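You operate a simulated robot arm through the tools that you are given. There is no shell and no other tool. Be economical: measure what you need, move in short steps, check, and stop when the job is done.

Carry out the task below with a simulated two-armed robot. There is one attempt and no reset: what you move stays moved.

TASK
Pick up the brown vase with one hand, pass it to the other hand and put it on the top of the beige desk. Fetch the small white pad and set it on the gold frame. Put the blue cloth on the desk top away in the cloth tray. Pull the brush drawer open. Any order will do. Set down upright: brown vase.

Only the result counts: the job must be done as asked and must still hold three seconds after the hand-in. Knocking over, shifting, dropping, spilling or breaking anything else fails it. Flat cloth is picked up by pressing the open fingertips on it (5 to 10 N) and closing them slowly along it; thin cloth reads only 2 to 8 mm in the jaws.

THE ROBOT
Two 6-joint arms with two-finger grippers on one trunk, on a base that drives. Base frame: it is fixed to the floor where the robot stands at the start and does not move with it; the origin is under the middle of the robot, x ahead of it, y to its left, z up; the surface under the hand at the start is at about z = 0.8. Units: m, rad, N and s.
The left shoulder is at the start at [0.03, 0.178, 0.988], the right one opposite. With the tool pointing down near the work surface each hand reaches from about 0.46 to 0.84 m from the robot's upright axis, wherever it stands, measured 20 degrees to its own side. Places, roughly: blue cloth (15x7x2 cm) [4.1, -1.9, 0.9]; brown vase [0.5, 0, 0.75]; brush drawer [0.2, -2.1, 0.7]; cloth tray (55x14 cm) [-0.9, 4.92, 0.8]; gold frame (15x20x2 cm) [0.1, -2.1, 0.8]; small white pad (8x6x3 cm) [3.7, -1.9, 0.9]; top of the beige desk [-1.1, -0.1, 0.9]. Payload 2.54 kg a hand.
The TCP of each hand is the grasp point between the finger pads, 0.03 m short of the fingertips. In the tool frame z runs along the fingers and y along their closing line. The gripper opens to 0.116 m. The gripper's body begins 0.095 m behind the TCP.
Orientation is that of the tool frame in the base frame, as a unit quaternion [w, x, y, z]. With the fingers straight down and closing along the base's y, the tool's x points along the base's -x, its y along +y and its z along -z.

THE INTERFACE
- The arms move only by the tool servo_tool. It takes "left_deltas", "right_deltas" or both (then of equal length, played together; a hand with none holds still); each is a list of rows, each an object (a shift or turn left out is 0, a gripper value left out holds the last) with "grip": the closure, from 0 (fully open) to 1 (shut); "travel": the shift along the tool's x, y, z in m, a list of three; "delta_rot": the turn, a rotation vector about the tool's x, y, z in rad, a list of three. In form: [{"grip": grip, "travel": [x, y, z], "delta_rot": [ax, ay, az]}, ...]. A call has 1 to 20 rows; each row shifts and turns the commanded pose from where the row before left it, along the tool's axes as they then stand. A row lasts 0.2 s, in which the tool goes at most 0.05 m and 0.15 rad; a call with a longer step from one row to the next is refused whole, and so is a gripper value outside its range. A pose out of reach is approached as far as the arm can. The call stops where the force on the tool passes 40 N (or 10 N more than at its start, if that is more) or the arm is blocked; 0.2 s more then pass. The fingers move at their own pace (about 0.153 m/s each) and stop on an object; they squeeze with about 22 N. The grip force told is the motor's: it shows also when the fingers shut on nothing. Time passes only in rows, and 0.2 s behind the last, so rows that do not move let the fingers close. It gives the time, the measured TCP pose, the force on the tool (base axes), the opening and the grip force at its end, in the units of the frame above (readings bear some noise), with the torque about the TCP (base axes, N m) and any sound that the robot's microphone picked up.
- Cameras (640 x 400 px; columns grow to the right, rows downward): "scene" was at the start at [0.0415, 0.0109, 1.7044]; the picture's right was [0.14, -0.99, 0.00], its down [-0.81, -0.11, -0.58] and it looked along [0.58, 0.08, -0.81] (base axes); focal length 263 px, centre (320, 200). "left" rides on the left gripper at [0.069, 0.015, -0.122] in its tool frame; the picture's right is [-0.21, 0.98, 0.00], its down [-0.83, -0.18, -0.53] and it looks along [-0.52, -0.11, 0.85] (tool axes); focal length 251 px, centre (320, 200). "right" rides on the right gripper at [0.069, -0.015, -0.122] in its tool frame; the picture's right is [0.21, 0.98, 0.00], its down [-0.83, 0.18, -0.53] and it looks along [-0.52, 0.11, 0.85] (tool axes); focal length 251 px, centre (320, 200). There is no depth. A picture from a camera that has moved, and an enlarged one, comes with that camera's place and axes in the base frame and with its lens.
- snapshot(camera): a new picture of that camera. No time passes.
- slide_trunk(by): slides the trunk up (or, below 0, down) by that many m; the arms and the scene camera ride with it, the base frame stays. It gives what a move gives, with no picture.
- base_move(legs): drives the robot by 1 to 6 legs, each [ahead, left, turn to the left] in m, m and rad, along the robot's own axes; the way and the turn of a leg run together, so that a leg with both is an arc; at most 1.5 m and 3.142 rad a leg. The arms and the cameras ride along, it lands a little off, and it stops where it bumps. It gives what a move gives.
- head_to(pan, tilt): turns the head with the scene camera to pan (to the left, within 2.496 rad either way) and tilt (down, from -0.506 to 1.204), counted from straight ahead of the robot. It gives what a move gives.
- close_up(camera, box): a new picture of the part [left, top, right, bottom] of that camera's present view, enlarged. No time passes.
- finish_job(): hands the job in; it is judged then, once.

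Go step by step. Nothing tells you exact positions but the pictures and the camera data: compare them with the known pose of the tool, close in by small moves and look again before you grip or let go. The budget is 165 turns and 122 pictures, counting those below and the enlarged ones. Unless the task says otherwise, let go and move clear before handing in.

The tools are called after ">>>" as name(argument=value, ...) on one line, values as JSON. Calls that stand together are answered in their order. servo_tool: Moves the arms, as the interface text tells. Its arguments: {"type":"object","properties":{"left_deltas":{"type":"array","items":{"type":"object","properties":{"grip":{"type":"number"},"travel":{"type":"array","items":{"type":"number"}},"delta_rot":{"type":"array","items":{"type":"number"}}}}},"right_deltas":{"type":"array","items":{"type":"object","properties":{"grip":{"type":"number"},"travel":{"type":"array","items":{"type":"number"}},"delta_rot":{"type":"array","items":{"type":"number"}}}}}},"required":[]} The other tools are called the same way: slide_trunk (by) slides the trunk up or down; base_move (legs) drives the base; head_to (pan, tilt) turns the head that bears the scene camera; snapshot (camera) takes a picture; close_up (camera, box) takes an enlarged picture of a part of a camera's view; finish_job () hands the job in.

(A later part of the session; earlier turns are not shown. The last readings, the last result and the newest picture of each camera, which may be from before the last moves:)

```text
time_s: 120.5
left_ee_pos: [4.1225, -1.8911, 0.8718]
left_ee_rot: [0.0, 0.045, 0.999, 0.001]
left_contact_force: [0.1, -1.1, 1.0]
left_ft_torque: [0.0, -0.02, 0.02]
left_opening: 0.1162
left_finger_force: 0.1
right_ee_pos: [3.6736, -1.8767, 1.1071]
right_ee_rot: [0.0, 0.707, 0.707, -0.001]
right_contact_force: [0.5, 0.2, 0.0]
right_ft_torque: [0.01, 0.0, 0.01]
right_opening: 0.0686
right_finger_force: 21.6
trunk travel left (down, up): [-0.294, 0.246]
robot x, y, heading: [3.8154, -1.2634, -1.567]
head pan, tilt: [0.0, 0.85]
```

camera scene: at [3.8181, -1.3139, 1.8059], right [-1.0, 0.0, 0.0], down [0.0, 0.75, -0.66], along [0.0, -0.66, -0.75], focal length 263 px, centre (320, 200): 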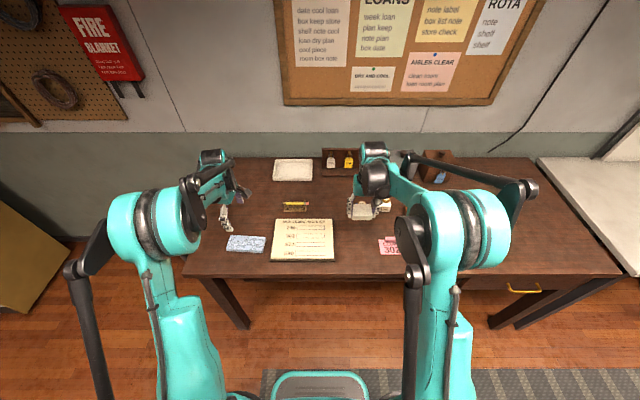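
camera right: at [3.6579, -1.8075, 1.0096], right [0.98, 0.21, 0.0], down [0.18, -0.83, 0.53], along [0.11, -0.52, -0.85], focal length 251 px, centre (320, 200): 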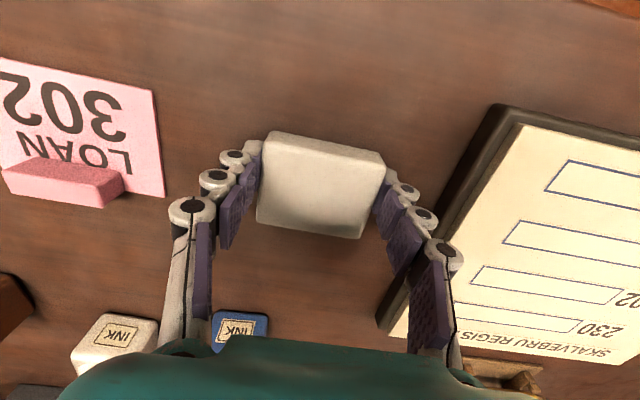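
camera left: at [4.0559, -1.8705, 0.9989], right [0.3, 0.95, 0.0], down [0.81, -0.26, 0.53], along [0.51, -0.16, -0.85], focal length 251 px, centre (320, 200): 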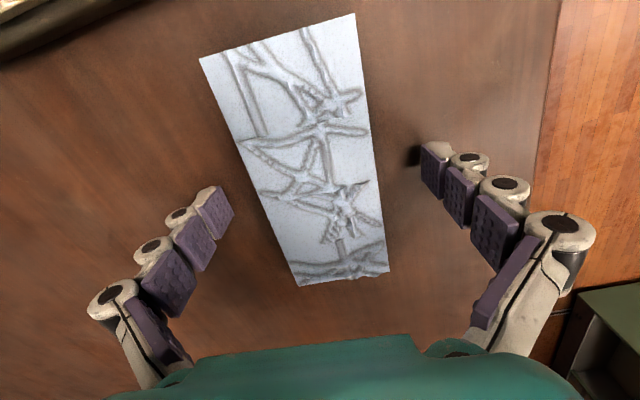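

The tips should be beside the cloth now; I close slowly.

>>> servo_tool(left_deltas=[{"travel": [0, 0, 0.0015], "grip": 0.2}, {"grip": 0.3}, {"grip": 0.4}, {"grip": 0.5}, {"grip": 0.7}, {"grip": 1}, {"grip": 1}])

>>> snapshot(camera="left")

```text
time_s: 120.9
left_ee_pos: [4.1235, -1.886, 0.8804]
left_ee_rot: [0.002, 0.045, 0.999, -0.001]
left_contact_force: [3.5, 7.2, 72.7]
left_ft_torque: [1.75, 0.05, -0.34]
left_opening: 0.0928
left_finger_force: 44.6
right_ee_pos: [3.6728, -1.8693, 1.1117]
right_ee_rot: [0.003, 0.707, 0.707, -0.003]
right_contact_force: [-0.5, 0.5, 0.7]
right_ft_torque: [-0.01, -0.01, 0.0]
right_opening: 0.0684
right_finger_force: 21.7
trunk travel left (down, up): [-0.294, 0.246]
robot x, y, heading: [3.8185, -1.2652, -1.569]
head pan, tilt: [0.0, 0.85]
stopped in row 2 (left hand): the force on the tool passed its limit at 49 N (the readings are from after the stop); the commanded pose is now the measured one
```

```text
71 pictures are left
camera left: at [4.0557, -1.864, 1.0015], right [0.3, 0.95, 0.0], down [0.8, -0.25, 0.54], along [0.51, -0.16, -0.84], focal length 251 px, centre (320, 200)
```

left: 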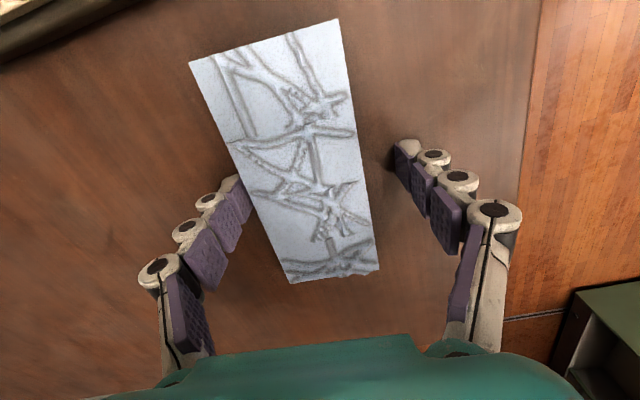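

Closing extends the fingertips downward into the desk. I raise 1 cm and then close.

>>> servo_tool(left_deltas=[{"travel": [0, 0, -0.01], "grip": 0.2}, {"grip": 0.2}])

>>> servo_tool(left_deltas=[{"grip": 0.25}, {"grip": 0.3}, {"grip": 0.35}, {"grip": 0.38}])

>>> snapshot(camera="left")

```text
time_s: 121.5
left_ee_pos: [4.1245, -1.8927, 0.8806]
left_ee_rot: [0.0, 0.045, 0.999, 0.0]
left_contact_force: [1.0, 0.0, -0.2]
left_ft_torque: [0.0, 0.01, 0.0]
left_opening: 0.093
left_finger_force: 0.0
right_ee_pos: [3.6741, -1.8763, 1.1067]
right_ee_rot: [-0.001, 0.707, 0.707, -0.002]
right_contact_force: [-0.5, -0.4, 0.4]
right_ft_torque: [0.02, 0.0, -0.03]
right_opening: 0.0686
right_finger_force: 22.1
trunk travel left (down, up): [-0.294, 0.246]
robot x, y, heading: [3.8205, -1.2687, -1.57]
head pan, tilt: [0.0, 0.85]
```

```text
time_s: 122.4
left_ee_pos: [4.1242, -1.8904, 0.8871]
left_ee_rot: [0.001, 0.045, 0.999, -0.002]
left_contact_force: [1.7, -1.0, 39.8]
left_ft_torque: [0.6, 0.28, -0.13]
left_opening: 0.0669
left_finger_force: 44.9
right_ee_pos: [3.6731, -1.874, 1.1088]
right_ee_rot: [0.001, 0.707, 0.707, -0.002]
right_contact_force: [0.1, 0.0, -0.9]
right_ft_torque: [0.0, -0.02, -0.01]
right_opening: 0.0687
right_finger_force: 22.3
trunk travel left (down, up): [-0.294, 0.246]
robot x, y, heading: [3.8195, -1.2577, -1.57]
head pan, tilt: [0.0, 0.85]
stopped in row 4 (left hand): the force on the tool passed its limit at 46 N (the readings are from after the stop); the commanded pose is now the measured one
```

```text
70 pictures are left
camera left: at [4.0562, -1.8691, 1.008], right [0.3, 0.95, 0.0], down [0.81, -0.25, 0.54], along [0.51, -0.16, -0.84], focal length 251 px, centre (320, 200)
```

left: 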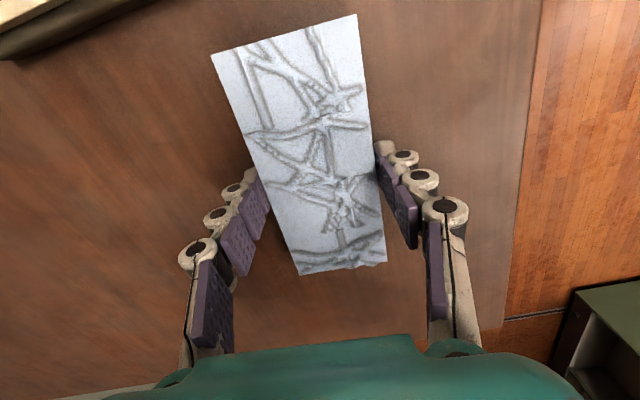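

It is around the cloth now. I ease up 3 mm, close fully and check the grip.

>>> servo_tool(left_deltas=[{"travel": [0, 0, -0.003], "grip": 0.38}, {"grip": 0.5}, {"grip": 0.7, "travel": [0, 0, -0.001]}, {"grip": 1}, {"grip": 1}])

>>> snapshot(camera="left")

```text
time_s: 123.6
left_ee_pos: [4.123, -1.891, 0.8879]
left_ee_rot: [0.0, 0.044, 0.999, 0.001]
left_contact_force: [-0.7, -0.7, 0.2]
left_ft_torque: [0.0, 0.03, -0.03]
left_opening: 0.067
left_finger_force: 22.3
right_ee_pos: [3.6733, -1.8762, 1.106]
right_ee_rot: [0.0, 0.707, 0.707, 0.0]
right_contact_force: [0.1, 1.1, -0.5]
right_ft_torque: [0.02, 0.0, -0.03]
right_opening: 0.0682
right_finger_force: 22.6
trunk travel left (down, up): [-0.294, 0.246]
robot x, y, heading: [3.8197, -1.2649, -1.57]
head pan, tilt: [0.0, 0.85]
```

```text
69 pictures are left
camera left: at [4.0572, -1.8713, 1.0083], right [0.3, 0.95, 0.0], down [0.81, -0.25, 0.53], along [0.51, -0.16, -0.85], focal length 251 px, centre (320, 200)
```

left: 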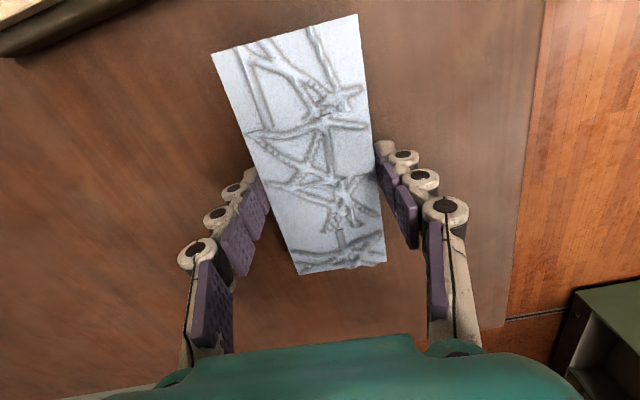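

Gripped at 67 mm. I lift the cloth and check that it comes along.

>>> servo_tool(left_deltas=[{"travel": [0, 0, -0.01]}, {"travel": [0, 0, -0.03]}, {"travel": [0, 0, -0.04]}, {"travel": [0, 0, -0.04]}, {"travel": [0, 0, -0.04]}, {"travel": [0, 0, -0.04]}])

>>> snapshot(camera="scene")

>>> snapshot(camera="left")

```text
time_s: 125.0
left_ee_pos: [4.1246, -1.8917, 1.0888]
left_ee_rot: [0.001, 0.044, 0.999, 0.0]
left_contact_force: [0.4, 0.8, -0.7]
left_ft_torque: [-0.02, 0.0, 0.0]
left_opening: 0.0673
left_finger_force: 21.8
right_ee_pos: [3.6737, -1.8768, 1.1072]
right_ee_rot: [0.0, 0.708, 0.706, 0.0]
right_contact_force: [0.3, 0.5, -0.9]
right_ft_torque: [-0.04, 0.0, 0.01]
right_opening: 0.0686
right_finger_force: 21.5
trunk travel left (down, up): [-0.294, 0.246]
robot x, y, heading: [3.8156, -1.2681, -1.57]
head pan, tilt: [0.0, 0.85]
```

```text
68 pictures are left
camera scene: at [3.8171, -1.311, 1.8061], right [-1.0, 0.0, 0.0], down [0.0, 0.75, -0.66], along [0.0, -0.66, -0.75], focal length 263 px, centre (320, 200)
```

scene: 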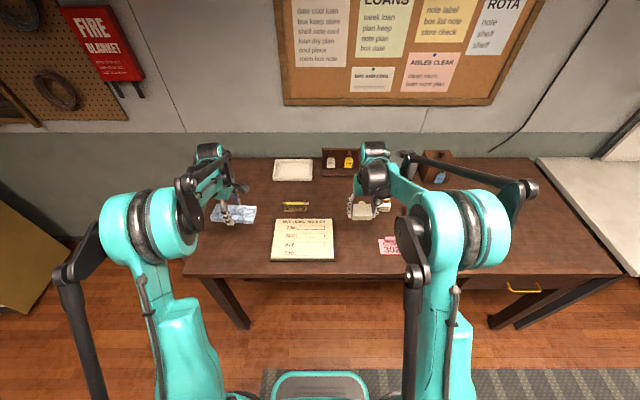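

```text
67 pictures are left
camera left: at [4.0569, -1.8703, 1.2106], right [0.3, 0.95, 0.0], down [0.81, -0.25, 0.53], along [0.51, -0.16, -0.85], focal length 251 px, centre (320, 200)
```

left: 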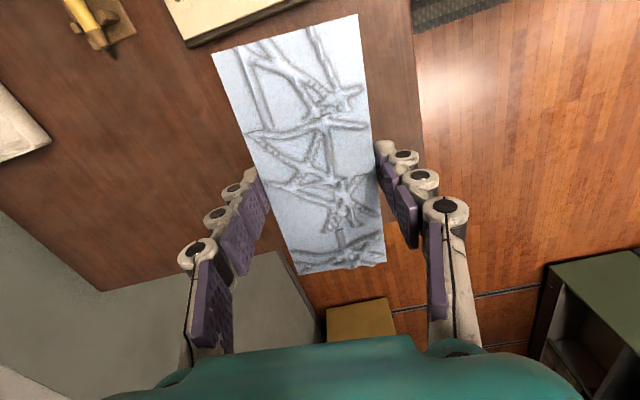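

Both items are held. I back off, turn and drive down the aisle to the bench with the gold frame.

>>> base_move(legs=[[-0.16, 0, 0], [0, 0, -1.571], [1.5, 0, 0], [1.5, 0, 0], [0.7, 0, 0], [0, 0, 1.571]])

>>> snapshot(camera="scene")

```text
time_s: 151.6
left_ee_pos: [0.4008, -1.752, 1.0885]
left_ee_rot: [0.0, 0.047, 0.999, 0.002]
left_contact_force: [0.4, -0.4, -0.4]
left_ft_torque: [0.01, 0.0, -0.01]
left_opening: 0.0671
left_finger_force: 22.3
right_ee_pos: [-0.051, -1.7334, 1.1077]
right_ee_rot: [-0.001, 0.708, 0.706, 0.0]
right_contact_force: [0.0, -0.1, -0.2]
right_ft_torque: [0.0, 0.0, 0.01]
right_opening: 0.0683
right_finger_force: 21.6
trunk travel left (down, up): [-0.294, 0.246]
robot x, y, heading: [0.0998, -1.1256, -1.579]
head pan, tilt: [0.0, 0.85]
```

```text
66 pictures are left
camera scene: at [0.0967, -1.1707, 1.806], right [-1.0, 0.0, 0.0], down [0.0, 0.75, -0.66], along [0.0, -0.66, -0.75], focal length 263 px, centre (320, 200)
```

scene: 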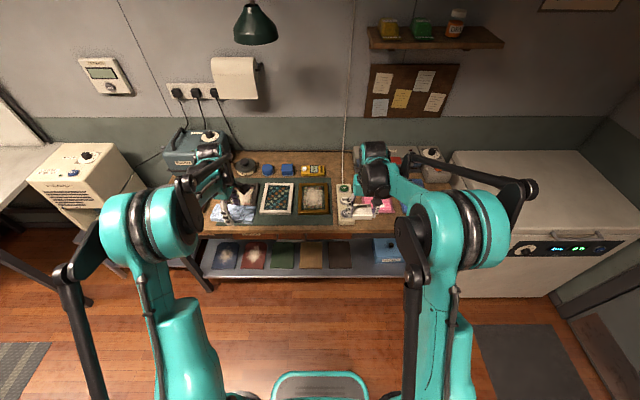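

I zoom in on the frames and the drawer.

>>> close_up(camera="scene", box=[200, 140, 440, 290])

>>> snapshot(camera="right")

```text
2.67 times, centred on (320, 215) of scene
camera zoom: at [0.0967, -1.1707, 1.806], right [-1.0, 0.0, 0.0], down [0.0, 0.75, -0.66], along [0.0, -0.66, -0.75], focal length 701 px, centre (320, 160)
```

zoom: 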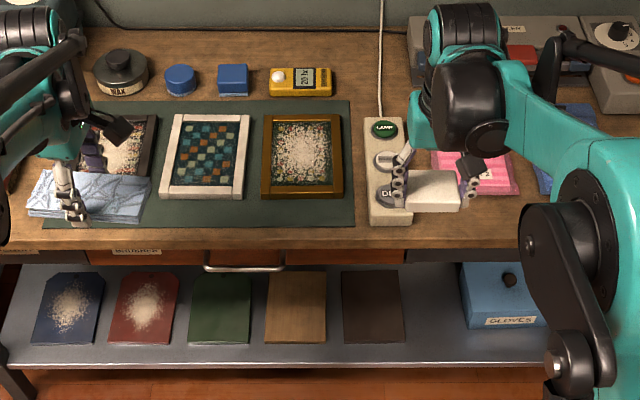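

```text
64 pictures are left
camera right: at [-0.0638, -1.666, 1.2288], right [0.98, 0.21, 0.0], down [0.18, -0.83, 0.53], along [0.11, -0.52, -0.85], focal length 251 px, centre (320, 200)
```

right: 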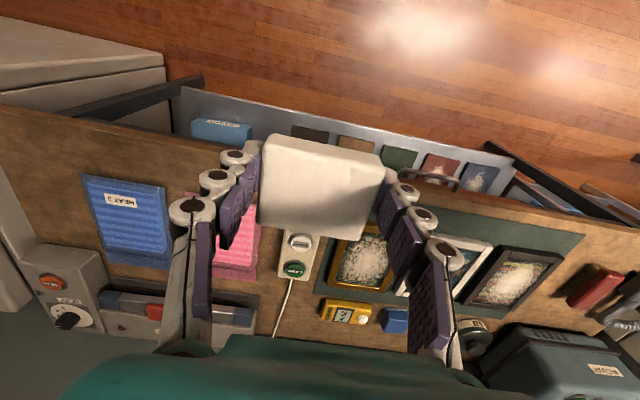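

Gold frame centre triangulates to about (0.13, -2.093, top z ≈ 0.77). I draw the left hand in a little and drive so the pad is over the frame.

>>> servo_tool(left_deltas=[{"travel": [0, 0.04, 0]}, {"travel": [0, 0.04, 0]}, {"travel": [0, 0.04, 0]}])

>>> base_move(legs=[[0, 0.18, 0], [0.35, 0, 0]])

>>> snapshot(camera="right")

>>> snapshot(camera="scene")

```text
time_s: 152.4
left_ee_pos: [0.4138, -1.6311, 1.0891]
left_ee_rot: [0.001, 0.047, 0.999, 0.0]
left_contact_force: [0.4, 0.6, -0.4]
left_ft_torque: [-0.04, -0.01, -0.02]
left_opening: 0.0673
left_finger_force: 21.5
right_ee_pos: [-0.0491, -1.7321, 1.1074]
right_ee_rot: [0.0, 0.708, 0.706, -0.001]
right_contact_force: [0.3, 0.2, 0.0]
right_ft_torque: [-0.02, 0.01, -0.03]
right_opening: 0.0686
right_finger_force: 22.6
trunk travel left (down, up): [-0.294, 0.246]
robot x, y, heading: [0.0989, -1.1217, -1.571]
head pan, tilt: [0.0, 0.85]
```

```text
time_s: 155.8
left_ee_pos: [0.5945, -1.9803, 1.0891]
left_ee_rot: [0.0, 0.044, 0.999, 0.001]
left_contact_force: [-0.7, 0.5, -0.5]
left_ft_torque: [0.05, -0.02, -0.03]
left_opening: 0.067
left_finger_force: 22.1
right_ee_pos: [0.1331, -2.0844, 1.1063]
right_ee_rot: [-0.001, 0.707, 0.707, -0.001]
right_contact_force: [-0.5, 0.3, 0.3]
right_ft_torque: [0.03, 0.0, -0.02]
right_opening: 0.0685
right_finger_force: 22.0
trunk travel left (down, up): [-0.294, 0.246]
robot x, y, heading: [0.2803, -1.472, -1.569]
head pan, tilt: [0.0, 0.85]
```

```text
63 pictures are left
camera right: at [0.1174, -2.0158, 1.2285], right [0.98, 0.22, 0.0], down [0.18, -0.83, 0.53], along [0.11, -0.52, -0.85], focal length 251 px, centre (320, 200)
```

right: 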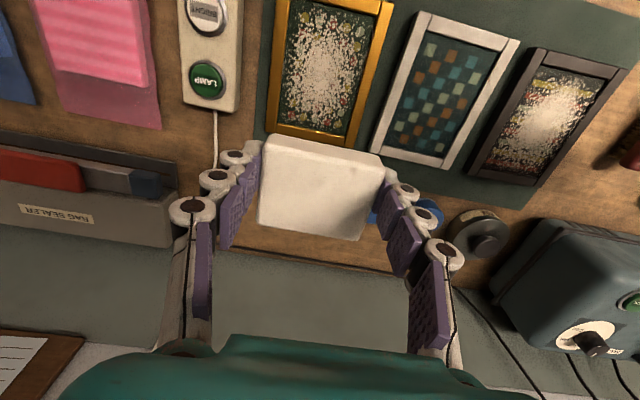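

```text
62 pictures are left
camera scene: at [0.2756, -1.5201, 1.806], right [-1.0, 0.0, 0.0], down [0.0, 0.75, -0.66], along [0.0, -0.66, -0.75], focal length 263 px, centre (320, 200)
```

scene: 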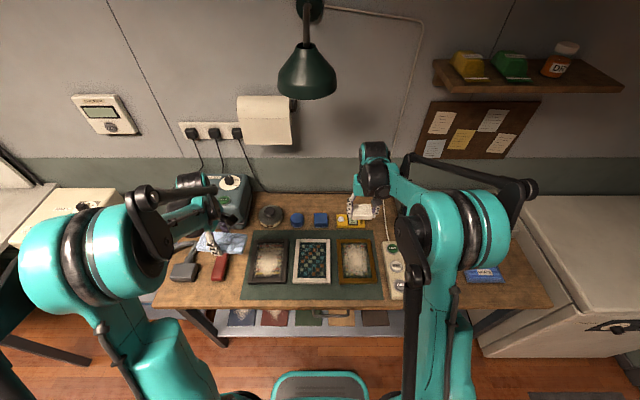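

I zoom for a more precise frame position.

>>> close_up(camera="scene", box=[260, 200, 420, 300])

>>> servo_tool(right_deltas=[{"travel": [0.03, 0, 0]}, {"travel": [0.03, 0, 0]}])

>>> snapshot(camera="right")

```text
4.00 times, centred on (340, 250) of scene
camera zoom: at [0.2756, -1.5201, 1.806], right [-1.0, 0.0, 0.0], down [0.0, 0.75, -0.66], along [0.0, -0.66, -0.75], focal length 1051 px, centre (240, 0)
```

zoom: 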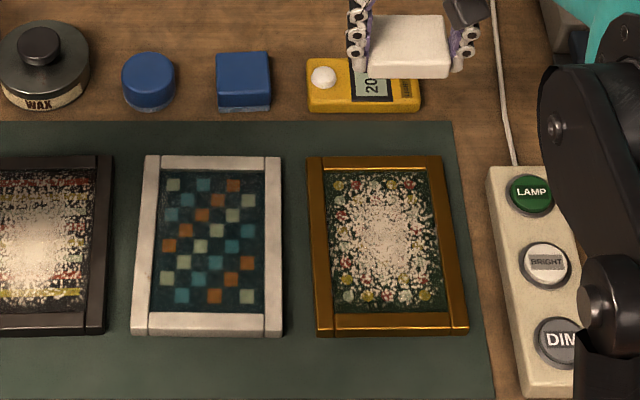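

```text
time_s: 156.4
left_ee_pos: [0.5943, -1.9785, 1.0889]
left_ee_rot: [0.001, 0.044, 0.999, 0.0]
left_contact_force: [0.1, 0.1, -0.8]
left_ft_torque: [-0.01, -0.02, -0.04]
left_opening: 0.0672
left_finger_force: 21.6
right_ee_pos: [0.1334, -2.0226, 1.1065]
right_ee_rot: [-0.001, 0.707, 0.707, 0.0]
right_contact_force: [-0.3, 0.0, -1.0]
right_ft_torque: [0.01, 0.0, -0.01]
right_opening: 0.0685
right_finger_force: 22.4
trunk travel left (down, up): [-0.294, 0.246]
robot x, y, heading: [0.2752, -1.4726, -1.57]
head pan, tilt: [0.0, 0.85]
```

```text
60 pictures are left
camera right: at [0.1183, -1.9542, 1.2284], right [0.98, 0.22, 0.0], down [0.18, -0.83, 0.53], along [0.11, -0.52, -0.85], focal length 251 px, centre (320, 200)
```

right: 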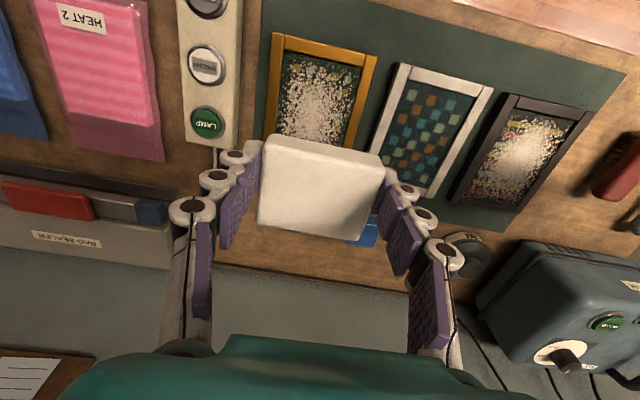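

Now consistent: frame centre (0.131, -2.04), top z ≈ 0.849. I move over its centre and descend to 2 cm above.

>>> servo_tool(right_deltas=[{"travel": [-0.017, -0.002, 0]}, {"travel": [0, 0, 0.045]}, {"travel": [0, 0, 0.045]}, {"travel": [0, 0, 0.045]}, {"travel": [0, 0, 0.045]}, {"travel": [0, 0, 0.02]}])

>>> snapshot(camera="right")

>>> close_up(camera="scene", box=[260, 200, 420, 300])

```text
time_s: 157.8
left_ee_pos: [0.594, -1.9785, 1.0891]
left_ee_rot: [0.0, 0.045, 0.999, 0.001]
left_contact_force: [0.2, -0.3, -0.3]
left_ft_torque: [0.02, -0.01, -0.01]
left_opening: 0.0669
left_finger_force: 21.9
right_ee_pos: [0.1302, -2.0393, 0.9062]
right_ee_rot: [0.0, 0.707, 0.707, -0.001]
right_contact_force: [0.0, 0.2, 0.7]
right_ft_torque: [-0.02, 0.01, -0.01]
right_opening: 0.0684
right_finger_force: 21.9
trunk travel left (down, up): [-0.294, 0.246]
robot x, y, heading: [0.2748, -1.4727, -1.568]
head pan, tilt: [0.0, 0.85]
```

```text
59 pictures are left
camera right: at [0.1159, -1.9714, 1.0281], right [0.98, 0.22, 0.0], down [0.18, -0.83, 0.53], along [0.11, -0.52, -0.85], focal length 251 px, centre (320, 200)
```

right: 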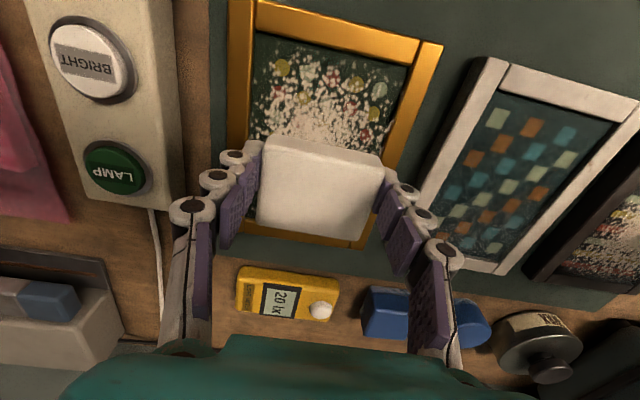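

```text
4.00 times, centred on (340, 250) of scene
camera zoom: at [0.2757, -1.5193, 1.806], right [-1.0, 0.0, 0.0], down [0.0, 0.75, -0.66], along [0.0, -0.66, -0.75], focal length 1051 px, centre (240, 0)
```

zoom: 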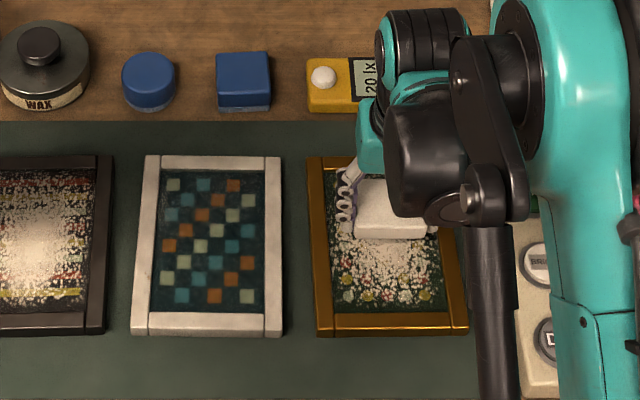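

Refined estimate: the frame lies lower (z ≈ 0.80), its centre at about (0.126, -2.067). I shift 3 cm forward, lower, and look again.

>>> servo_tool(right_deltas=[{"travel": [-0.028, -0.004, 0]}, {"travel": [0, 0, 0.02]}, {"travel": [0, 0, 0.02]}])

>>> snapshot(camera="right")

>>> close_up(camera="scene", box=[260, 200, 420, 300])

```text
time_s: 158.6
left_ee_pos: [0.5935, -1.9796, 1.0884]
left_ee_rot: [0.0, 0.044, 0.999, 0.0]
left_contact_force: [0.8, 0.1, -0.1]
left_ft_torque: [-0.01, 0.0, 0.01]
left_opening: 0.0673
left_finger_force: 21.8
right_ee_pos: [0.1255, -2.0689, 0.8645]
right_ee_rot: [-0.001, 0.707, 0.708, 0.0]
right_contact_force: [-0.3, -0.1, -1.0]
right_ft_torque: [0.04, -0.02, -0.03]
right_opening: 0.0685
right_finger_force: 21.8
trunk travel left (down, up): [-0.294, 0.246]
robot x, y, heading: [0.2727, -1.4735, -1.567]
head pan, tilt: [0.0, 0.85]
```

```text
57 pictures are left
camera right: at [0.1109, -2.0008, 0.9876], right [0.98, 0.22, 0.0], down [0.18, -0.83, 0.53], along [0.11, -0.52, -0.85], focal length 251 px, centre (320, 200)
```

right: 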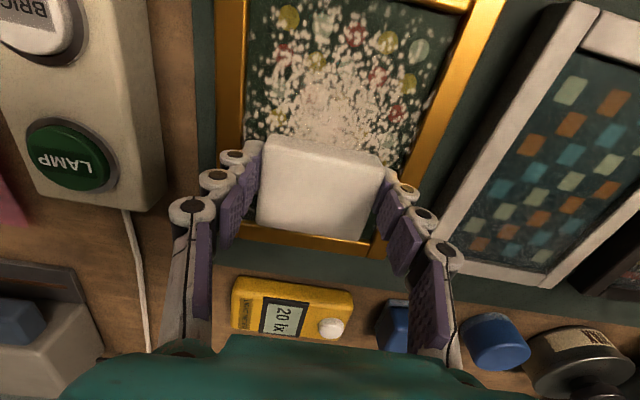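

```text
4.00 times, centred on (340, 250) of scene
camera zoom: at [0.2755, -1.5204, 1.806], right [-1.0, 0.0, 0.0], down [0.0, 0.75, -0.66], along [0.0, -0.66, -0.75], focal length 1051 px, centre (240, 0)
```

zoom: 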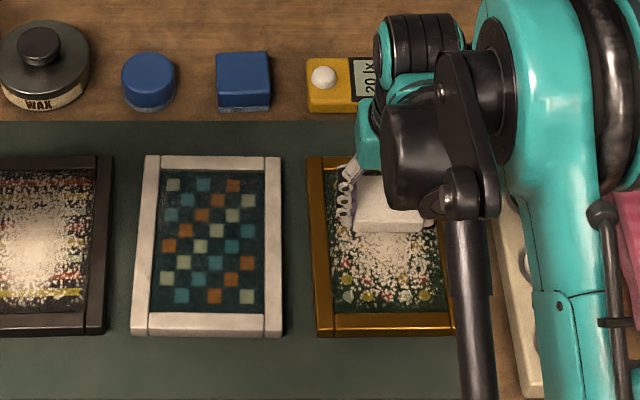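

Position looks right over the frame. I step down until contact.

>>> servo_tool(right_deltas=[{"travel": [0, 0, 0.008]}, {"travel": [0, 0, 0.006]}])

>>> servo_tool(right_deltas=[{"travel": [0, 0, 0.005]}, {}])

>>> servo_tool(right_deltas=[{"travel": [0, 0, 0.004]}, {}])

>>> servo_tool(right_deltas=[{"travel": [0, 0, 0.003]}, {}])

>>> snapshot(camera="right")

```text
time_s: 159.2
left_ee_pos: [0.5943, -1.9801, 1.0885]
left_ee_rot: [0.001, 0.045, 0.999, 0.001]
left_contact_force: [0.2, 0.1, -1.8]
left_ft_torque: [0.02, 0.05, 0.0]
left_opening: 0.0673
left_finger_force: 22.3
right_ee_pos: [0.1262, -2.0685, 0.8527]
right_ee_rot: [0.0, 0.707, 0.707, -0.001]
right_contact_force: [0.1, -0.2, 0.6]
right_ft_torque: [0.01, -0.04, -0.02]
right_opening: 0.0683
right_finger_force: 22.2
trunk travel left (down, up): [-0.294, 0.246]
robot x, y, heading: [0.2766, -1.47, -1.566]
head pan, tilt: [0.0, 0.85]
```

```text
time_s: 159.8
left_ee_pos: [0.5944, -1.9785, 1.0896]
left_ee_rot: [0.0, 0.045, 0.999, 0.0]
left_contact_force: [-0.5, 0.2, -0.4]
left_ft_torque: [0.0, 0.01, 0.0]
left_opening: 0.067
left_finger_force: 22.7
right_ee_pos: [0.1273, -2.0685, 0.8495]
right_ee_rot: [0.0, 0.708, 0.707, -0.001]
right_contact_force: [-1.4, -8.9, 34.8]
right_ft_torque: [-0.18, -0.4, -0.15]
right_opening: 0.0686
right_finger_force: 21.9
trunk travel left (down, up): [-0.294, 0.246]
robot x, y, heading: [0.2775, -1.4714, -1.565]
head pan, tilt: [0.0, 0.85]
```

```text
time_s: 160.1
left_ee_pos: [0.5937, -1.9775, 1.0887]
left_ee_rot: [0.0, 0.045, 0.999, 0.0]
left_contact_force: [0.5, 0.5, -0.7]
left_ft_torque: [0.02, 0.0, 0.01]
left_opening: 0.0669
left_finger_force: 21.1
right_ee_pos: [0.1257, -2.0685, 0.8488]
right_ee_rot: [0.0, 0.707, 0.707, -0.002]
right_contact_force: [0.5, 2.7, 28.6]
right_ft_torque: [0.1, -0.46, 0.02]
right_opening: 0.0685
right_finger_force: 21.9
trunk travel left (down, up): [-0.294, 0.246]
robot x, y, heading: [0.2756, -1.4713, -1.565]
head pan, tilt: [0.0, 0.85]
stopped in row 1 (right hand): the force on the tool passed its limit at 53 N (the readings are from after the stop); the commanded pose is now the measured one
```

```text
time_s: 160.4
left_ee_pos: [0.5947, -1.9782, 1.0898]
left_ee_rot: [0.002, 0.044, 0.999, 0.0]
left_contact_force: [-0.4, -0.1, -1.0]
left_ft_torque: [0.01, 0.01, 0.04]
left_opening: 0.067
left_finger_force: 21.8
right_ee_pos: [0.126, -2.0677, 0.8487]
right_ee_rot: [0.0, 0.707, 0.707, -0.001]
right_contact_force: [0.2, 4.9, 28.2]
right_ft_torque: [0.22, -0.52, 0.05]
right_opening: 0.0687
right_finger_force: 21.7
trunk travel left (down, up): [-0.294, 0.246]
robot x, y, heading: [0.2739, -1.4729, -1.57]
head pan, tilt: [0.0, 0.85]
stopped in row 1 (right hand): the force on the tool passed its limit at 44 N (the readings are from after the stop); the commanded pose is now the measured one
```

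```text
55 pictures are left
camera right: at [0.1111, -1.9995, 0.9714], right [0.98, 0.22, 0.0], down [0.18, -0.82, 0.54], along [0.11, -0.52, -0.84], focal length 251 px, centre (320, 200)
```

right: 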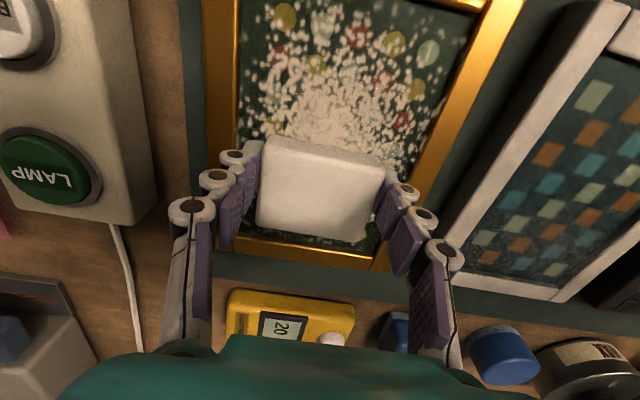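

Contact with the frame at TCP 0.849. I relieve the pressure, open slightly and lift off straight up.

>>> servo_tool(right_deltas=[{"travel": [0, 0, -0.003]}, {}])

>>> servo_tool(right_deltas=[{"grip": 0.38}, {"grip": 0.34}, {"grip": 0.32}, {"travel": [0, 0, -0.02]}, {"travel": [0, 0, -0.04]}, {"travel": [0, 0, -0.04]}, {"travel": [0, 0, -0.04]}])

>>> snapshot(camera="right")

>>> close_up(camera="scene", box=[260, 200, 420, 300])

```text
time_s: 161.0
left_ee_pos: [0.5944, -1.981, 1.0879]
left_ee_rot: [0.0, 0.044, 0.999, 0.0]
left_contact_force: [-0.1, -0.5, -0.3]
left_ft_torque: [-0.01, -0.01, 0.01]
left_opening: 0.067
left_finger_force: 22.1
right_ee_pos: [0.1255, -2.0704, 0.8506]
right_ee_rot: [0.0, 0.707, 0.708, -0.002]
right_contact_force: [0.0, -0.6, -0.5]
right_ft_torque: [0.03, 0.01, 0.02]
right_opening: 0.0683
right_finger_force: 22.1
trunk travel left (down, up): [-0.294, 0.246]
robot x, y, heading: [0.2795, -1.4705, -1.57]
head pan, tilt: [0.0, 0.85]
```

```text
time_s: 162.6
left_ee_pos: [0.5942, -1.9783, 1.0882]
left_ee_rot: [0.001, 0.044, 0.999, 0.001]
left_contact_force: [-0.2, 0.3, 0.1]
left_ft_torque: [-0.02, -0.03, -0.04]
left_opening: 0.0672
left_finger_force: 21.8
right_ee_pos: [0.1259, -2.0689, 0.9904]
right_ee_rot: [0.001, 0.707, 0.707, -0.001]
right_contact_force: [0.2, 0.4, 0.3]
right_ft_torque: [-0.03, -0.02, 0.02]
right_opening: 0.0789
right_finger_force: 0.0
trunk travel left (down, up): [-0.294, 0.246]
robot x, y, heading: [0.2742, -1.4702, -1.568]
head pan, tilt: [0.0, 0.85]
```

```text
54 pictures are left
camera right: at [0.111, -1.9999, 1.1132], right [0.98, 0.21, 0.0], down [0.18, -0.82, 0.54], along [0.11, -0.52, -0.84], focal length 251 px, centre (320, 200)
```

right: 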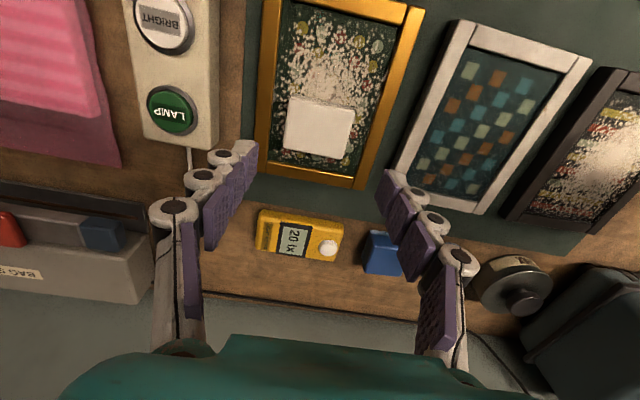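

```text
4.00 times, centred on (340, 250) of scene
camera zoom: at [0.2759, -1.5179, 1.8061], right [-1.0, 0.0, 0.0], down [0.0, 0.75, -0.66], along [0.0, -0.66, -0.75], focal length 1051 px, centre (240, 0)
```

zoom: 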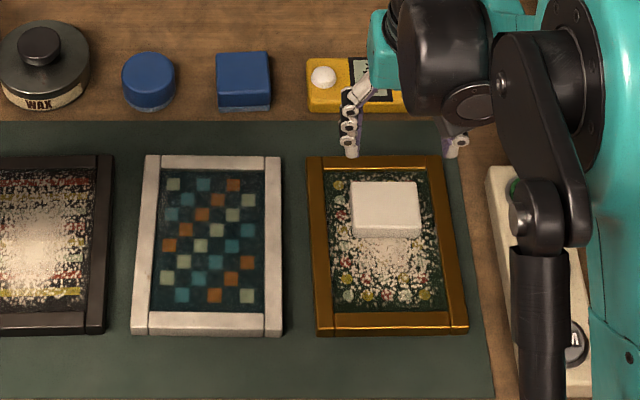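

The pad lies on the gold frame. Next the drawer: I back off and look at its front and handle.

>>> servo_tool(right_deltas=[{"travel": [0, 0, -0.04]}, {"travel": [0, 0, -0.04]}, {"travel": [0, 0, -0.04]}])

>>> base_move(legs=[[-0.42, 0, 0]])

>>> snapshot(camera="right")

>>> close_up(camera="scene", box=[240, 170, 400, 270])

```text
time_s: 163.4
left_ee_pos: [0.5946, -1.9796, 1.0885]
left_ee_rot: [0.001, 0.044, 0.999, 0.0]
left_contact_force: [0.4, -0.2, -1.6]
left_ft_torque: [-0.01, -0.01, -0.01]
left_opening: 0.0673
left_finger_force: 22.3
right_ee_pos: [0.125, -2.0684, 1.1112]
right_ee_rot: [0.0, 0.707, 0.708, -0.002]
right_contact_force: [-0.4, -0.4, -0.2]
right_ft_torque: [0.0, -0.02, -0.05]
right_opening: 0.0789
right_finger_force: 0.0
trunk travel left (down, up): [-0.294, 0.246]
robot x, y, heading: [0.2768, -1.4723, -1.57]
head pan, tilt: [0.0, 0.85]
```

```text
time_s: 166.0
left_ee_pos: [0.594, -1.5597, 1.0887]
left_ee_rot: [0.001, 0.045, 0.999, -0.001]
left_contact_force: [0.0, 0.1, 0.0]
left_ft_torque: [-0.02, -0.01, 0.01]
left_opening: 0.0669
left_finger_force: 22.2
right_ee_pos: [0.1255, -1.6494, 1.1108]
right_ee_rot: [0.0, 0.706, 0.708, -0.001]
right_contact_force: [0.2, 0.6, 0.2]
right_ft_torque: [-0.04, 0.03, 0.04]
right_opening: 0.0787
right_finger_force: 0.0
trunk travel left (down, up): [-0.294, 0.246]
robot x, y, heading: [0.277, -1.0505, -1.568]
head pan, tilt: [0.0, 0.85]
```

```text
52 pictures are left
camera right: at [0.1101, -1.581, 1.2326], right [0.98, 0.22, 0.0], down [0.18, -0.82, 0.54], along [0.11, -0.52, -0.84], focal length 251 px, centre (320, 200)
```

right: 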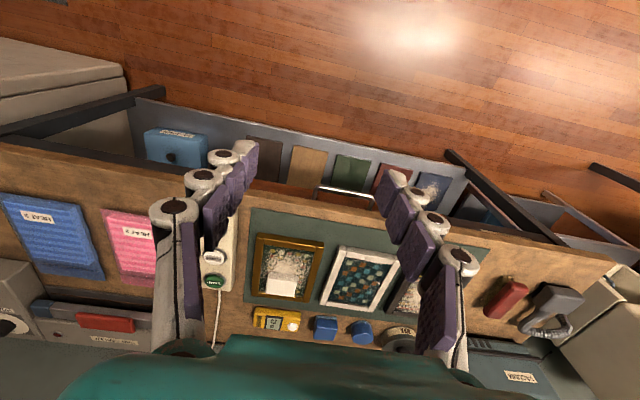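

```text
4.00 times, centred on (320, 220) of scene
camera zoom: at [0.2751, -1.0993, 1.806], right [-1.0, 0.0, 0.0], down [0.0, 0.75, -0.66], along [0.0, -0.66, -0.75], focal length 1051 px, centre (320, 120)
```

zoom: 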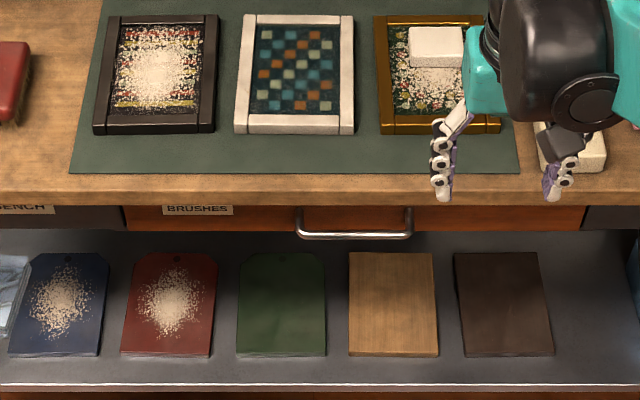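

The drawer labelled BRUSHES has a silver bar handle near x ≈ 0.24. I turn the right hand to point forward with jaws closing vertically.

>>> servo_tool(right_deltas=[{"delta_rot": [0, 0, 0.143]}, {"delta_rot": [0, 0, 0.143]}, {"delta_rot": [0, 0, 0.143]}, {"delta_rot": [0, 0, 0.143]}, {"delta_rot": [0, 0, 0.143]}, {"delta_rot": [0, 0, 0.143]}, {"delta_rot": [0, 0, 0.143]}, {"delta_rot": [0, 0, 0.143]}, {"delta_rot": [0, 0, 0.143]}, {"delta_rot": [0, 0, 0.143]}, {"delta_rot": [0, 0, 0.141]}])

>>> servo_tool(right_deltas=[{"delta_rot": [-0.143, 0, 0]}, {"delta_rot": [-0.143, 0, 0]}, {"delta_rot": [-0.143, 0, 0]}, {"delta_rot": [-0.143, 0, 0]}, {"delta_rot": [-0.143, 0, 0]}, {"delta_rot": [-0.143, 0, 0]}, {"delta_rot": [-0.143, 0, 0]}, {"delta_rot": [-0.143, 0, 0]}, {"delta_rot": [-0.143, 0, 0]}, {"delta_rot": [-0.143, 0, 0]}])

>>> snapshot(camera="right")

```text
time_s: 168.4
left_ee_pos: [0.5938, -1.5611, 1.0883]
left_ee_rot: [0.001, 0.045, 0.999, 0.001]
left_contact_force: [0.7, 0.3, -0.6]
left_ft_torque: [0.01, 0.0, 0.01]
left_opening: 0.0673
left_finger_force: 21.7
right_ee_pos: [0.1249, -1.6499, 1.1099]
right_ee_rot: [0.001, 1.0, 0.0, -0.001]
right_contact_force: [0.4, -0.3, 0.3]
right_ft_torque: [0.01, 0.01, 0.03]
right_opening: 0.0794
right_finger_force: 0.0
trunk travel left (down, up): [-0.294, 0.246]
robot x, y, heading: [0.2782, -1.0556, -1.572]
head pan, tilt: [0.0, 0.85]
```

```text
time_s: 170.6
left_ee_pos: [0.5932, -1.5612, 1.0879]
left_ee_rot: [0.001, 0.044, 0.999, 0.002]
left_contact_force: [-0.2, -0.5, -1.0]
left_ft_torque: [0.0, 0.02, 0.0]
left_opening: 0.067
left_finger_force: 22.0
right_ee_pos: [0.13, -1.6982, 1.185]
right_ee_rot: [0.657, 0.754, 0.001, 0.0]
right_contact_force: [1.0, 0.3, -0.1]
right_ft_torque: [0.01, 0.04, 0.02]
right_opening: 0.0787
right_finger_force: 0.0
right hand out of reach, approached as far as the arm can: row 8, 9, 10
trunk travel left (down, up): [-0.294, 0.246]
robot x, y, heading: [0.2751, -1.0504, -1.569]
head pan, tilt: [0.0, 0.85]
```

```text
50 pictures are left
camera right: at [0.198, -1.5758, 1.1879], right [0.22, -0.14, 0.97], down [-0.83, 0.5, 0.26], along [-0.52, -0.85, 0.0], focal length 251 px, centre (320, 200)
```

right: 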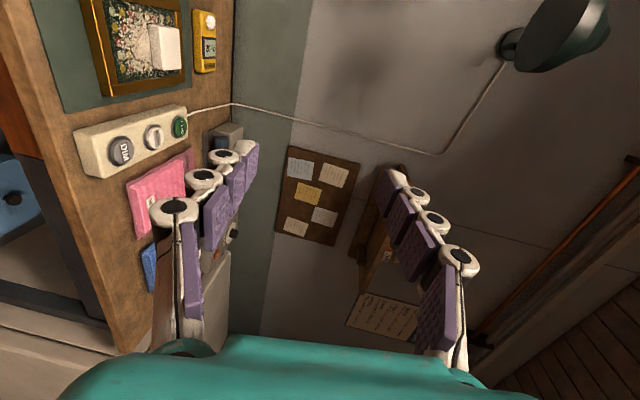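

The hand points forward. I raise the left hand a bit, lower the trunk, shift left toward the handle and look.

>>> servo_tool(left_deltas=[{"travel": [0, 0, -0.04]}, {"travel": [0, 0, -0.04]}, {"travel": [0, 0, -0.02]}])

>>> slide_trunk(by=-0.28)

>>> base_move(legs=[[0.0, 0.1, 0]])

>>> servo_tool(right_deltas=[{"travel": [0, -0.04, 0]}, {"travel": [0, -0.04, 0]}, {"travel": [0, -0.03, 0]}])

>>> snapshot(camera="right")

>>> snapshot(camera="scene")

```text
time_s: 171.4
left_ee_pos: [0.5942, -1.5595, 1.1883]
left_ee_rot: [0.001, 0.045, 0.999, 0.001]
left_contact_force: [-0.2, 0.5, -0.1]
left_ft_torque: [-0.05, -0.01, -0.03]
left_opening: 0.0669
left_finger_force: 21.9
right_ee_pos: [0.1293, -1.6973, 1.1866]
right_ee_rot: [0.656, 0.755, 0.001, 0.0]
right_contact_force: [-0.2, -0.1, 0.0]
right_ft_torque: [0.0, 0.0, -0.01]
right_opening: 0.0791
right_finger_force: 0.0
trunk travel left (down, up): [-0.294, 0.246]
robot x, y, heading: [0.2757, -1.0519, -1.57]
head pan, tilt: [0.0, 0.85]
```

```text
time_s: 174.2
left_ee_pos: [0.5931, -1.5603, 0.9088]
left_ee_rot: [0.001, 0.044, 0.999, 0.0]
left_contact_force: [-0.3, -0.7, -0.7]
left_ft_torque: [0.01, 0.02, 0.04]
left_opening: 0.0671
left_finger_force: 21.6
right_ee_pos: [0.1286, -1.6973, 0.9072]
right_ee_rot: [0.656, 0.755, 0.001, -0.001]
right_contact_force: [0.5, 0.1, 0.9]
right_ft_torque: [-0.03, -0.01, -0.02]
right_opening: 0.0787
right_finger_force: 0.1
trunk travel left (down, up): [-0.014, 0.526]
robot x, y, heading: [0.275, -1.0513, -1.573]
head pan, tilt: [0.0, 0.85]
```

```text
time_s: 175.3
left_ee_pos: [0.695, -1.5588, 0.9083]
left_ee_rot: [-0.001, 0.044, 0.999, 0.001]
left_contact_force: [0.9, 0.1, -1.3]
left_ft_torque: [0.0, 0.07, 0.03]
left_opening: 0.067
left_finger_force: 21.6
right_ee_pos: [0.2302, -1.697, 0.9063]
right_ee_rot: [0.656, 0.755, 0.002, -0.001]
right_contact_force: [0.6, 1.2, -0.1]
right_ft_torque: [0.01, 0.0, -0.02]
right_opening: 0.0788
right_finger_force: 0.0
trunk travel left (down, up): [-0.014, 0.526]
robot x, y, heading: [0.3751, -1.0539, -1.567]
head pan, tilt: [0.0, 0.85]
```

```text
time_s: 176.1
left_ee_pos: [0.6941, -1.5601, 0.9084]
left_ee_rot: [0.0, 0.043, 0.999, 0.001]
left_contact_force: [-0.4, -0.4, -1.6]
left_ft_torque: [-0.01, 0.01, 0.0]
left_opening: 0.067
left_finger_force: 21.9
right_ee_pos: [0.2342, -1.7422, 0.8687]
right_ee_rot: [0.655, 0.756, 0.0, 0.0]
right_contact_force: [0.2, 1.3, -1.2]
right_ft_torque: [0.03, 0.0, 0.0]
right_opening: 0.0786
right_finger_force: 0.0
right hand out of reach, approached as far as the arm can: row 1, 2, 3
trunk travel left (down, up): [-0.014, 0.526]
robot x, y, heading: [0.3795, -1.0501, -1.563]
head pan, tilt: [0.0, 0.85]
```

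```text
49 pictures are left
camera right: at [0.3032, -1.6197, 0.8716], right [0.22, -0.14, 0.97], down [-0.83, 0.5, 0.26], along [-0.52, -0.85, -0.01], focal length 251 px, centre (320, 200)
```

right: 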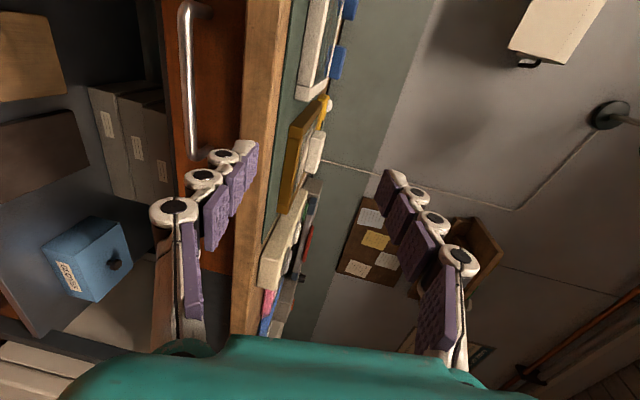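

```text
48 pictures are left
camera scene: at [0.3743, -1.1003, 1.526], right [-1.0, 0.0, 0.0], down [0.0, 0.75, -0.66], along [0.0, -0.66, -0.75], focal length 263 px, centre (320, 200)
```

scene: 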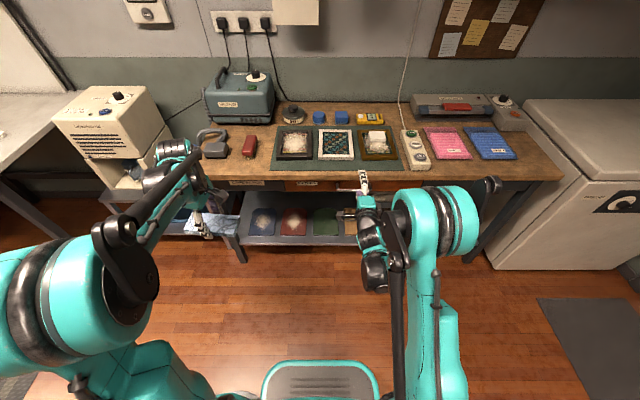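

The handle bar is at x 0.17–0.30, y ≈ -1.845, z ≈ 0.73, but a level hand can't go that low. I tilt the hand down to about 45° and lower it.

>>> servo_tool(right_deltas=[{"delta_rot": [0.14, 0, 0]}, {"delta_rot": [0.14, 0, 0]}, {"delta_rot": [0.14, 0, 0]}, {"delta_rot": [0.14, 0, 0]}])

>>> servo_tool(right_deltas=[{"travel": [0, -0.03, 0.03], "grip": 0.5}, {"travel": [0, -0.03, 0.03]}, {"travel": [0, -0.03, 0.03]}])

>>> snapshot(camera="right")

```text
time_s: 177.1
left_ee_pos: [0.6942, -1.5587, 0.9077]
left_ee_rot: [0.001, 0.043, 0.999, 0.002]
left_contact_force: [0.9, 0.7, -0.7]
left_ft_torque: [0.01, 0.0, 0.02]
left_opening: 0.0671
left_finger_force: 21.6
right_ee_pos: [0.2353, -1.742, 0.8699]
right_ee_rot: [0.42, 0.908, 0.003, 0.0]
right_contact_force: [-0.1, 0.0, 0.8]
right_ft_torque: [-0.01, 0.02, 0.03]
right_opening: 0.0787
right_finger_force: 0.0
trunk travel left (down, up): [-0.014, 0.526]
robot x, y, heading: [0.3742, -1.0508, -1.567]
head pan, tilt: [0.0, 0.85]
```

```text
time_s: 177.9
left_ee_pos: [0.6942, -1.5605, 0.9078]
left_ee_rot: [0.001, 0.044, 0.999, 0.001]
left_contact_force: [0.5, 0.1, -0.7]
left_ft_torque: [-0.02, 0.01, 0.06]
left_opening: 0.0672
left_finger_force: 21.8
right_ee_pos: [0.2337, -1.7525, 0.7431]
right_ee_rot: [0.421, 0.907, 0.001, -0.001]
right_contact_force: [0.1, -0.4, -0.3]
right_ft_torque: [0.0, 0.03, 0.01]
right_opening: 0.0583
right_finger_force: 0.2
trunk travel left (down, up): [-0.014, 0.526]
robot x, y, heading: [0.3745, -1.0497, -1.567]
head pan, tilt: [0.0, 0.85]
```

```text
47 pictures are left
camera right: at [0.302, -1.6494, 0.81], right [0.22, -0.63, 0.75], down [-0.83, 0.29, 0.48], along [-0.52, -0.72, -0.46], focal length 251 px, centre (320, 200)
```

right: 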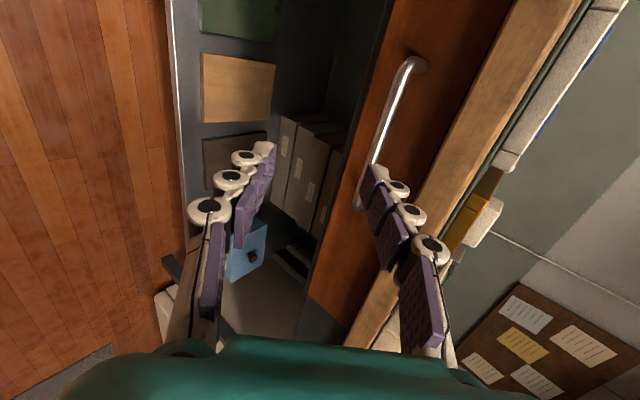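

Bar refined to y ≈ -1.828, z ≈ 0.739. I line the jaws up with it and view before advancing.

>>> servo_tool(right_deltas=[{"travel": [0.005, 0.025, 0]}, {"travel": [0.005, 0.0205, 0]}])

>>> snapshot(camera="right")

```text
time_s: 178.5
left_ee_pos: [0.692, -1.5592, 0.9074]
left_ee_rot: [0.001, 0.044, 0.999, 0.001]
left_contact_force: [0.4, 0.5, -1.0]
left_ft_torque: [-0.02, 0.02, -0.03]
left_opening: 0.067
left_finger_force: 22.2
right_ee_pos: [0.2441, -1.7812, 0.7785]
right_ee_rot: [0.421, 0.907, 0.001, 0.0]
right_contact_force: [0.4, 0.2, -0.2]
right_ft_torque: [-0.04, 0.02, -0.03]
right_opening: 0.058
right_finger_force: 0.1
trunk travel left (down, up): [-0.014, 0.526]
robot x, y, heading: [0.3757, -1.0535, -1.567]
head pan, tilt: [0.0, 0.85]
```

```text
46 pictures are left
camera right: at [0.3128, -1.6787, 0.8452], right [0.22, -0.63, 0.75], down [-0.83, 0.29, 0.48], along [-0.52, -0.72, -0.46], focal length 251 px, centre (320, 200)
```

right: 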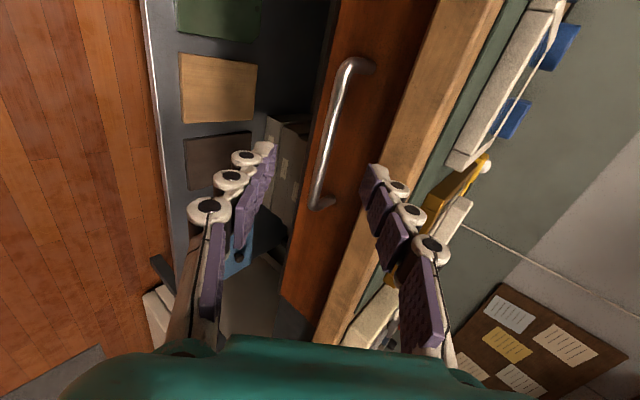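

The bar is centred between the jaws. I narrow them slightly and advance 4 cm.

>>> servo_tool(right_deltas=[{"grip": 0.6}, {"travel": [0, 0.001, 0.015]}, {"travel": [0, 0.001, 0.015]}, {"travel": [0, 0, 0.012]}])

>>> snapshot(camera="right")

```text
time_s: 179.5
left_ee_pos: [0.6941, -1.5595, 0.9071]
left_ee_rot: [0.001, 0.044, 0.999, 0.001]
left_contact_force: [0.6, 0.2, -0.8]
left_ft_torque: [-0.02, -0.01, -0.01]
left_opening: 0.0669
left_finger_force: 21.6
right_ee_pos: [0.2435, -1.8156, 0.7515]
right_ee_rot: [0.421, 0.907, 0.001, 0.0]
right_contact_force: [0.0, -0.6, 0.2]
right_ft_torque: [-0.01, 0.03, 0.03]
right_opening: 0.0465
right_finger_force: 0.2
trunk travel left (down, up): [-0.014, 0.526]
robot x, y, heading: [0.3779, -1.0499, -1.567]
head pan, tilt: [0.0, 0.85]
```

```text
45 pictures are left
camera right: at [0.3128, -1.7129, 0.8188], right [0.22, -0.63, 0.75], down [-0.83, 0.29, 0.48], along [-0.52, -0.72, -0.46], focal length 251 px, centre (320, 200)
```

right: 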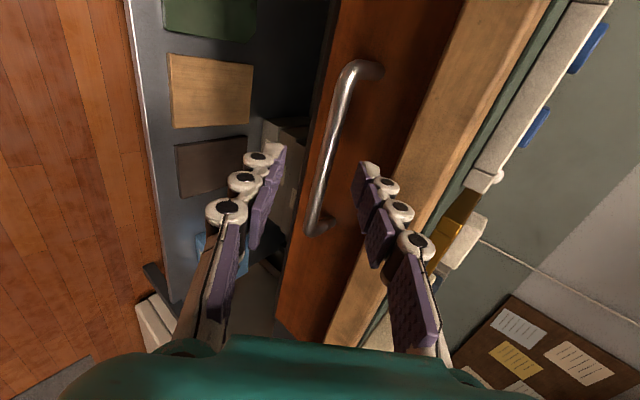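

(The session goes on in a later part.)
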